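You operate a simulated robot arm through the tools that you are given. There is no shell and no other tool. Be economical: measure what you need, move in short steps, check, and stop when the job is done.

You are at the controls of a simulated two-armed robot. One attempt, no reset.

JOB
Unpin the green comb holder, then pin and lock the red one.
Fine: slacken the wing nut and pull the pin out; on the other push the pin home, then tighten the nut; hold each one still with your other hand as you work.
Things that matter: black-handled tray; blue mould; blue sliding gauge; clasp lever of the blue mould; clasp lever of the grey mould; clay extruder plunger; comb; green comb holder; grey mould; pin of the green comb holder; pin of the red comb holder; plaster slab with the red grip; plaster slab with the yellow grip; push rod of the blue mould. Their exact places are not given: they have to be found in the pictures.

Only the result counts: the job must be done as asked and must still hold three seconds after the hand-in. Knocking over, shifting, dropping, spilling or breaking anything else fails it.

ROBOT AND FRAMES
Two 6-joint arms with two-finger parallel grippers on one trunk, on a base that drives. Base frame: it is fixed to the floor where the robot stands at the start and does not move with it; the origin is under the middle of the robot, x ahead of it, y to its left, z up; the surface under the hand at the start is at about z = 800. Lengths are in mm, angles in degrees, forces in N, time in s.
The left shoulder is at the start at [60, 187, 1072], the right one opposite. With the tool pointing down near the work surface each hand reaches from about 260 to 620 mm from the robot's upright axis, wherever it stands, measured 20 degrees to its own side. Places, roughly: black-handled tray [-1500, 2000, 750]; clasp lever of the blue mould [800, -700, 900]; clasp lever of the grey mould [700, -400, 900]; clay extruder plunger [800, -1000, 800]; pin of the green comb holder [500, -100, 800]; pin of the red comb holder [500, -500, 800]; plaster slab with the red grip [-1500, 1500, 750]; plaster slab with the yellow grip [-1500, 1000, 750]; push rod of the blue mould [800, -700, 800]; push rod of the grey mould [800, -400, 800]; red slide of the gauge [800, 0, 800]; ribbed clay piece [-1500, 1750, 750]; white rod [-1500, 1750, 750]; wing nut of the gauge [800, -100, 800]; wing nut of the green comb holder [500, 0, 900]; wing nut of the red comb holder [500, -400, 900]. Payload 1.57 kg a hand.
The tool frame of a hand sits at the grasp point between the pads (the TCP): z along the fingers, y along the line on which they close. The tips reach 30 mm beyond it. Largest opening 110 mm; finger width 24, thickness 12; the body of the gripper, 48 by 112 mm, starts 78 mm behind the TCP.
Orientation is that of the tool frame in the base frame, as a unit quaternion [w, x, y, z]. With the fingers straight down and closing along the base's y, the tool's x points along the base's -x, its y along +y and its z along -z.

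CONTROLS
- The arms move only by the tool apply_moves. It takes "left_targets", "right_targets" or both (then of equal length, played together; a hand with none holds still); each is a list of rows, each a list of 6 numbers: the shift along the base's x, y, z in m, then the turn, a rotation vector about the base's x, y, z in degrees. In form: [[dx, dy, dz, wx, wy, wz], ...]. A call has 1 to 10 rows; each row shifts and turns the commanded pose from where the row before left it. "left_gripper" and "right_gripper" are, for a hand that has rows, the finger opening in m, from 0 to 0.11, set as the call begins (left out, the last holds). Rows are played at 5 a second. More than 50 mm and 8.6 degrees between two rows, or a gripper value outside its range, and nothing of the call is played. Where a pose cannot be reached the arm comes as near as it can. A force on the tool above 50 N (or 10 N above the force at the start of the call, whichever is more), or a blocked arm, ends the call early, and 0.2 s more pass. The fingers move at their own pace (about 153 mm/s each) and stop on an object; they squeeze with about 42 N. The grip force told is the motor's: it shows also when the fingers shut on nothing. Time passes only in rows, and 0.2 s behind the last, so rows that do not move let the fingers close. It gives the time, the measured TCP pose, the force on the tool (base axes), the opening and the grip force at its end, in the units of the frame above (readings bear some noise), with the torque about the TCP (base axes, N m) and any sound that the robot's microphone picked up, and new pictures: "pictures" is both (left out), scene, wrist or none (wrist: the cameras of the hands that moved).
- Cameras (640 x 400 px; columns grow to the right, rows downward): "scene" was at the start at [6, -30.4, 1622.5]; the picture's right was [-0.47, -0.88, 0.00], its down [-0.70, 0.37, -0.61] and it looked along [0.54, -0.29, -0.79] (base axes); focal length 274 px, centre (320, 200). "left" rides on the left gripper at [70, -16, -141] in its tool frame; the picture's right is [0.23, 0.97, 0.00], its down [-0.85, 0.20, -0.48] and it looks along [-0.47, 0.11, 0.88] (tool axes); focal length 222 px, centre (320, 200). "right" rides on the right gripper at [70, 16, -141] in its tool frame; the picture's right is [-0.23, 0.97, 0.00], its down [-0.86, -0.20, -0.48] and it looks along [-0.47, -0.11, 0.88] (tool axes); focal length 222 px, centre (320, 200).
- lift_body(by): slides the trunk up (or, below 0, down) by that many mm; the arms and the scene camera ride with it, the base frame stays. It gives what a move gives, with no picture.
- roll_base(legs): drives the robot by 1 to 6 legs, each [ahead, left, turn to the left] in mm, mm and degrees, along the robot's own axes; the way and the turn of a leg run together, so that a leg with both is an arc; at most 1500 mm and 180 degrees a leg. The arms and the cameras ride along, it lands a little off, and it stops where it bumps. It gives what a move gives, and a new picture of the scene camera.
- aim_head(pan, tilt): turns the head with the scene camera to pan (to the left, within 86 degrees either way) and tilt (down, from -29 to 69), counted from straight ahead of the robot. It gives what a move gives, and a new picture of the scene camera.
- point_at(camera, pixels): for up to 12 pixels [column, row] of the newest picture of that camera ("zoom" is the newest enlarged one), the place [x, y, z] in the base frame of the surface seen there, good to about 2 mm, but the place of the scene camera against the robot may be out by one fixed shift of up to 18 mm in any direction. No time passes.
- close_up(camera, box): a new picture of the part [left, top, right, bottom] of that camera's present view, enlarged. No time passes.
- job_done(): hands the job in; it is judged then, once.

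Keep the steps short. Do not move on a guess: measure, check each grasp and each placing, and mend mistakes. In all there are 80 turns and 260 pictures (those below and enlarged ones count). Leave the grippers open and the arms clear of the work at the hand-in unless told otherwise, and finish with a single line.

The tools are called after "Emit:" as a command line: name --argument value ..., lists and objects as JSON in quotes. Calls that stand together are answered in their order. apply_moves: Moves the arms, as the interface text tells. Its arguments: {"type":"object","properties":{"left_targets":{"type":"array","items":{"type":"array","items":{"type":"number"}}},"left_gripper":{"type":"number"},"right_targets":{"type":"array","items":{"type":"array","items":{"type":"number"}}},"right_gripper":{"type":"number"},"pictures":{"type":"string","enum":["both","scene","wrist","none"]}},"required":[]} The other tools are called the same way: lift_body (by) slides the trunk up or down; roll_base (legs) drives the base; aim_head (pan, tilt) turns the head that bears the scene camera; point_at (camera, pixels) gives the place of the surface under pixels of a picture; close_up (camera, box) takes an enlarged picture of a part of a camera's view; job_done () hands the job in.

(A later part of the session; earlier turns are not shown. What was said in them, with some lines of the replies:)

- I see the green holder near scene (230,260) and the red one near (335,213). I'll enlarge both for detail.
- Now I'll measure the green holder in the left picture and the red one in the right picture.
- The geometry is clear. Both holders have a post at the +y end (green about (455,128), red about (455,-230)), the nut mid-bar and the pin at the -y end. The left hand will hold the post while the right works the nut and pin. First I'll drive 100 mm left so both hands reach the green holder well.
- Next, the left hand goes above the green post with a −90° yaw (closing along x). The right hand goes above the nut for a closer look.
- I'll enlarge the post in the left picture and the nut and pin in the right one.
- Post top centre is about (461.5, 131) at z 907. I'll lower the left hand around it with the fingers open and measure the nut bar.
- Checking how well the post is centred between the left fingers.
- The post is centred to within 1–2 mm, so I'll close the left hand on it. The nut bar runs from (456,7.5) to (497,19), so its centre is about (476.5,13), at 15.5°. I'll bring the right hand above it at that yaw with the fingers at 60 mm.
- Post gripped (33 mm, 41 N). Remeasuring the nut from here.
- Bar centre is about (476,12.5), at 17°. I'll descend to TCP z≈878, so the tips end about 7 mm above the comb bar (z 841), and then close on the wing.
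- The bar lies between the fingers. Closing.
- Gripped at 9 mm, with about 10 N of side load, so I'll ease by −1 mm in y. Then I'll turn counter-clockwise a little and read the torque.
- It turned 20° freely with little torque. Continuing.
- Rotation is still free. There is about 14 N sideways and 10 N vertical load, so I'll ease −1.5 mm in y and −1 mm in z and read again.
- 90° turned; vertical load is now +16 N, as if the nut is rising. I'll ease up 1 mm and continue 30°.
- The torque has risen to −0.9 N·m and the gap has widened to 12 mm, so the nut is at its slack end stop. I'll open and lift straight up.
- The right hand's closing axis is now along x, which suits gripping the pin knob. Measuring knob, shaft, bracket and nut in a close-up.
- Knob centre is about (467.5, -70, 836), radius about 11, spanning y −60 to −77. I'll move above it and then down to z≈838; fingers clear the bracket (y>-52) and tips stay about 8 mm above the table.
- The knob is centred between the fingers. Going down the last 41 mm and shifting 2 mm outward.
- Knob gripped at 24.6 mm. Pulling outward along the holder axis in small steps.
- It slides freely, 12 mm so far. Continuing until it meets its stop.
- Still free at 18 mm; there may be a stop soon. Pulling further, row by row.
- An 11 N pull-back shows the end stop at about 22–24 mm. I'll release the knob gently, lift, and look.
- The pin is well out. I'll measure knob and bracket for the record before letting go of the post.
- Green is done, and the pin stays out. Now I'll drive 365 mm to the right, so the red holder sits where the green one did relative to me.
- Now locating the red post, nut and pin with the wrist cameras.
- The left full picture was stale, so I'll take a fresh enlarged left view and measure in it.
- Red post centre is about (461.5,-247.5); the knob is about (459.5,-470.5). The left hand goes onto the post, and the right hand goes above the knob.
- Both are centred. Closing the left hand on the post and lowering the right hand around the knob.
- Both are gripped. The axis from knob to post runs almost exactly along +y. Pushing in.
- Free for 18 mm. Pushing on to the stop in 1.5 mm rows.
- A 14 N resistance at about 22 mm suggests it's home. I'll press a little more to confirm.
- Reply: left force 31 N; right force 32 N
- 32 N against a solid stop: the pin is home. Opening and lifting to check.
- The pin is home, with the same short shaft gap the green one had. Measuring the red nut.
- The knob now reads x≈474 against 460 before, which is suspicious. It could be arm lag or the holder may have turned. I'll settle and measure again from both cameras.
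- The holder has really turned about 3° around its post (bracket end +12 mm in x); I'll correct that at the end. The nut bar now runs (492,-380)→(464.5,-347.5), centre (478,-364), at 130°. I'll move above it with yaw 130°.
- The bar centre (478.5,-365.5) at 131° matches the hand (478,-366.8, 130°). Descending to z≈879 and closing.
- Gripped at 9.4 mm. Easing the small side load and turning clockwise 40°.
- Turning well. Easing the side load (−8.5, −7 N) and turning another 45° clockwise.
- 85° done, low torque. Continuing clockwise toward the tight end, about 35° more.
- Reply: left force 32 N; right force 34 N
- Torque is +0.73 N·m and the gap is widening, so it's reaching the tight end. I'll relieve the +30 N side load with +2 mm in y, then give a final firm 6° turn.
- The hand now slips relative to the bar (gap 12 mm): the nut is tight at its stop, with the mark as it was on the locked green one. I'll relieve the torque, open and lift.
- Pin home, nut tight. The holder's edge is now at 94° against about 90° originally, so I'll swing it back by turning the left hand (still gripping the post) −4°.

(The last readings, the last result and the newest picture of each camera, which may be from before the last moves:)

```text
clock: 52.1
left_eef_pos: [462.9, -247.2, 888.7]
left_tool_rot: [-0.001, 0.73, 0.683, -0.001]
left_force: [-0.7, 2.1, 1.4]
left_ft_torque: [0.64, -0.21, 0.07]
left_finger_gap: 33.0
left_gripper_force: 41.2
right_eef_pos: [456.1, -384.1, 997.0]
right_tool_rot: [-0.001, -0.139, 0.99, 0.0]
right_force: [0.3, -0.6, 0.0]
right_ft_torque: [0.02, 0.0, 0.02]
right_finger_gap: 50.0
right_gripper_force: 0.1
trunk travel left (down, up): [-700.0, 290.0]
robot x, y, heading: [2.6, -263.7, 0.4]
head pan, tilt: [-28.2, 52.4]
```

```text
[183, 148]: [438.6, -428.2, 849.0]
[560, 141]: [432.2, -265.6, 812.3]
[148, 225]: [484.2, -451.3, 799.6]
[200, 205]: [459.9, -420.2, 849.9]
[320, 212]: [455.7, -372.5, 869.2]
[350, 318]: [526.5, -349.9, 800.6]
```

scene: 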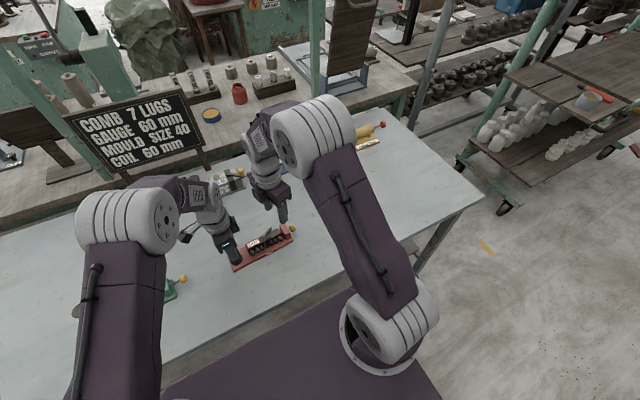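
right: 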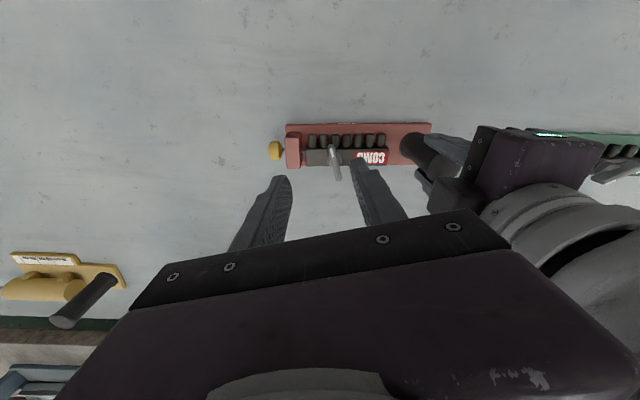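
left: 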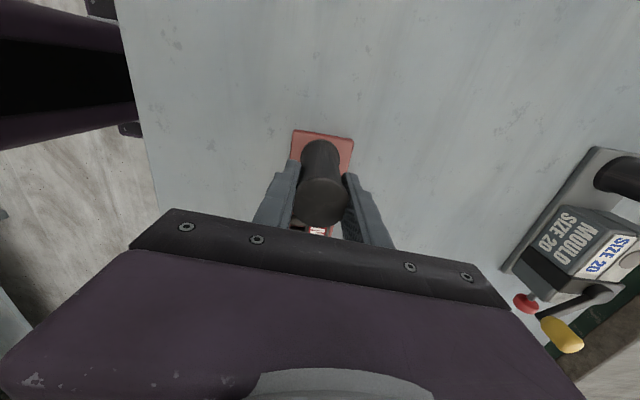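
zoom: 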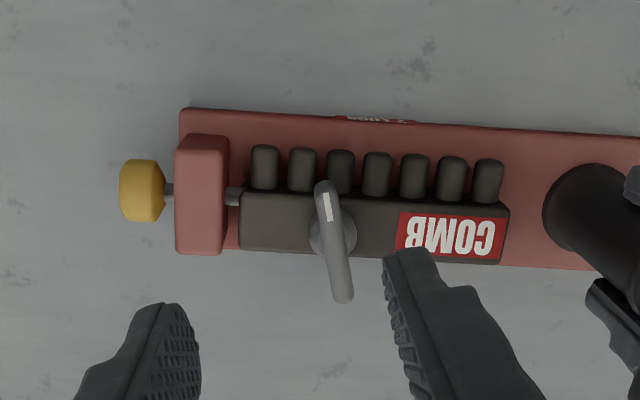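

It swung back to about its original alignment. Releasing the post and lifting both hands clear.

Emit:
apply_moves --left_targets '[[0, 0, 0, 0, 0, 0], [0, 0, 0, 0, 0, 0], [0, 0, 0, 0, 0, 0]]' --left_gripper 0.09 --pictures "none"

Emit:
apply_moves --left_targets '[[0, 0, 0.03, 0, 0, 0], [0, 0, 0.04, 0, 0, 0], [0, 0, 0.05, 0, 0, 0], [0, 0, 0.05, 0, 0, 0], [0, 0, 0.03, 0, 0, 0]]' --right_targets '[[0, 0, 0.02, 0, 0, 0], [0, 0, 0.02, 0, 0, 0], [0, 0, 0.02, 0, 0, 0], [0, 0, 0.02, 0, 0, 0], [0, 0, 0.02, 0, 0, 0]]' --pictures "both"

Emit:
close_up --camera "right" --box '[240, 60, 480, 210]'

Emit:
close_up --camera "scene" --box '[100, 200, 330, 345]'

```text
clock: 52.9
left_eef_pos: [460.3, -247.6, 889.3]
left_tool_rot: [0.0, 0.73, 0.683, -0.002]
left_force: [0.5, 0.6, -0.1]
left_ft_torque: [0.0, 0.02, -0.04]
left_finger_gap: 90.1
left_gripper_force: 0.1
right_eef_pos: [455.3, -384.0, 996.6]
right_tool_rot: [0.0, -0.14, 0.99, 0.0]
right_force: [-0.2, 0.7, 0.3]
right_ft_torque: [0.01, 0.0, -0.02]
right_finger_gap: 50.2
right_gripper_force: 0.1
trunk travel left (down, up): [-700.0, 290.0]
robot x, y, heading: [0.4, -264.2, 0.5]
head pan, tilt: [-28.2, 52.4]
```

```text
clock: 54.1
left_eef_pos: [460.7, -247.7, 1089.8]
left_tool_rot: [-0.001, 0.731, 0.683, -0.001]
left_force: [0.3, 0.7, 0.1]
left_ft_torque: [0.0, 0.01, -0.03]
left_finger_gap: 90.1
left_gripper_force: 0.0
right_eef_pos: [457.0, -384.7, 1098.7]
right_tool_rot: [0.0, -0.14, 0.99, 0.0]
right_force: [-0.6, 0.0, -1.1]
right_ft_torque: [0.01, 0.0, 0.02]
right_finger_gap: 50.0
right_gripper_force: 0.1
trunk travel left (down, up): [-700.0, 290.0]
robot x, y, heading: [0.0, -261.4, 0.3]
head pan, tilt: [-28.2, 52.4]
```

scene: 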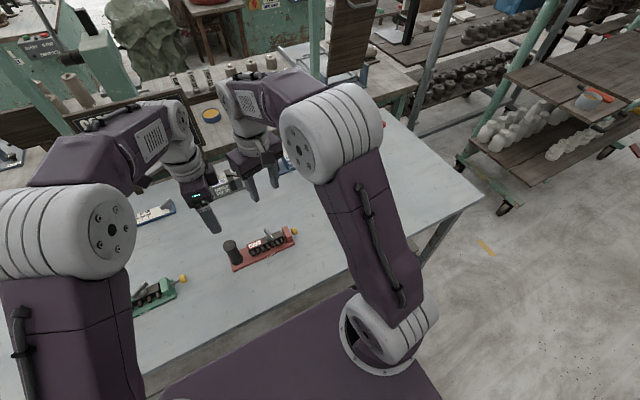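
right: 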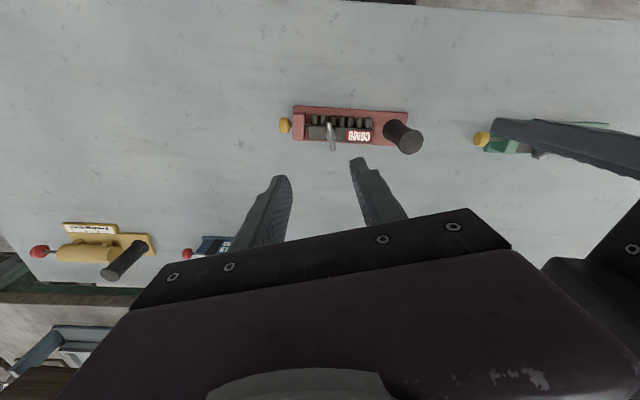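
left: 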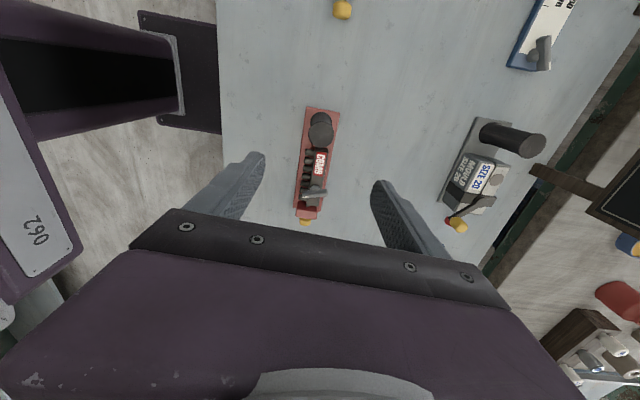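

```text
2.67 times, centred on (360, 135) of right
```

zoom: 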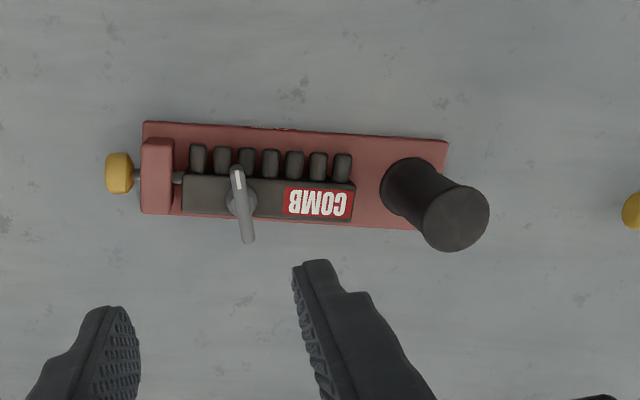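

```text
2.76 times, centred on (215, 272) of scene
```

zoom: 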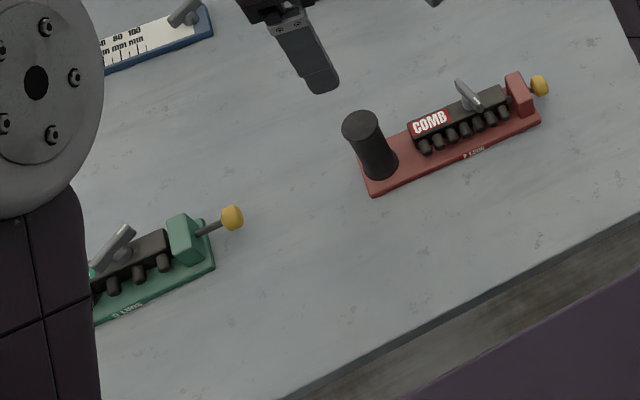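

Both holders are in the wanted state: green has its nut slack and its pin fully out; red has its pin home and its nut tight. The hands are open and clear, so I'm handing in.

Emit:
job_done

```text
The job is handed in.
```

The green comb holder is unpinned with its nut slackened, and the red comb holder is pinned home with its nut tightened to the stop; the red holder swung about 4° while I worked and I turned it back to roughly its original alignment.
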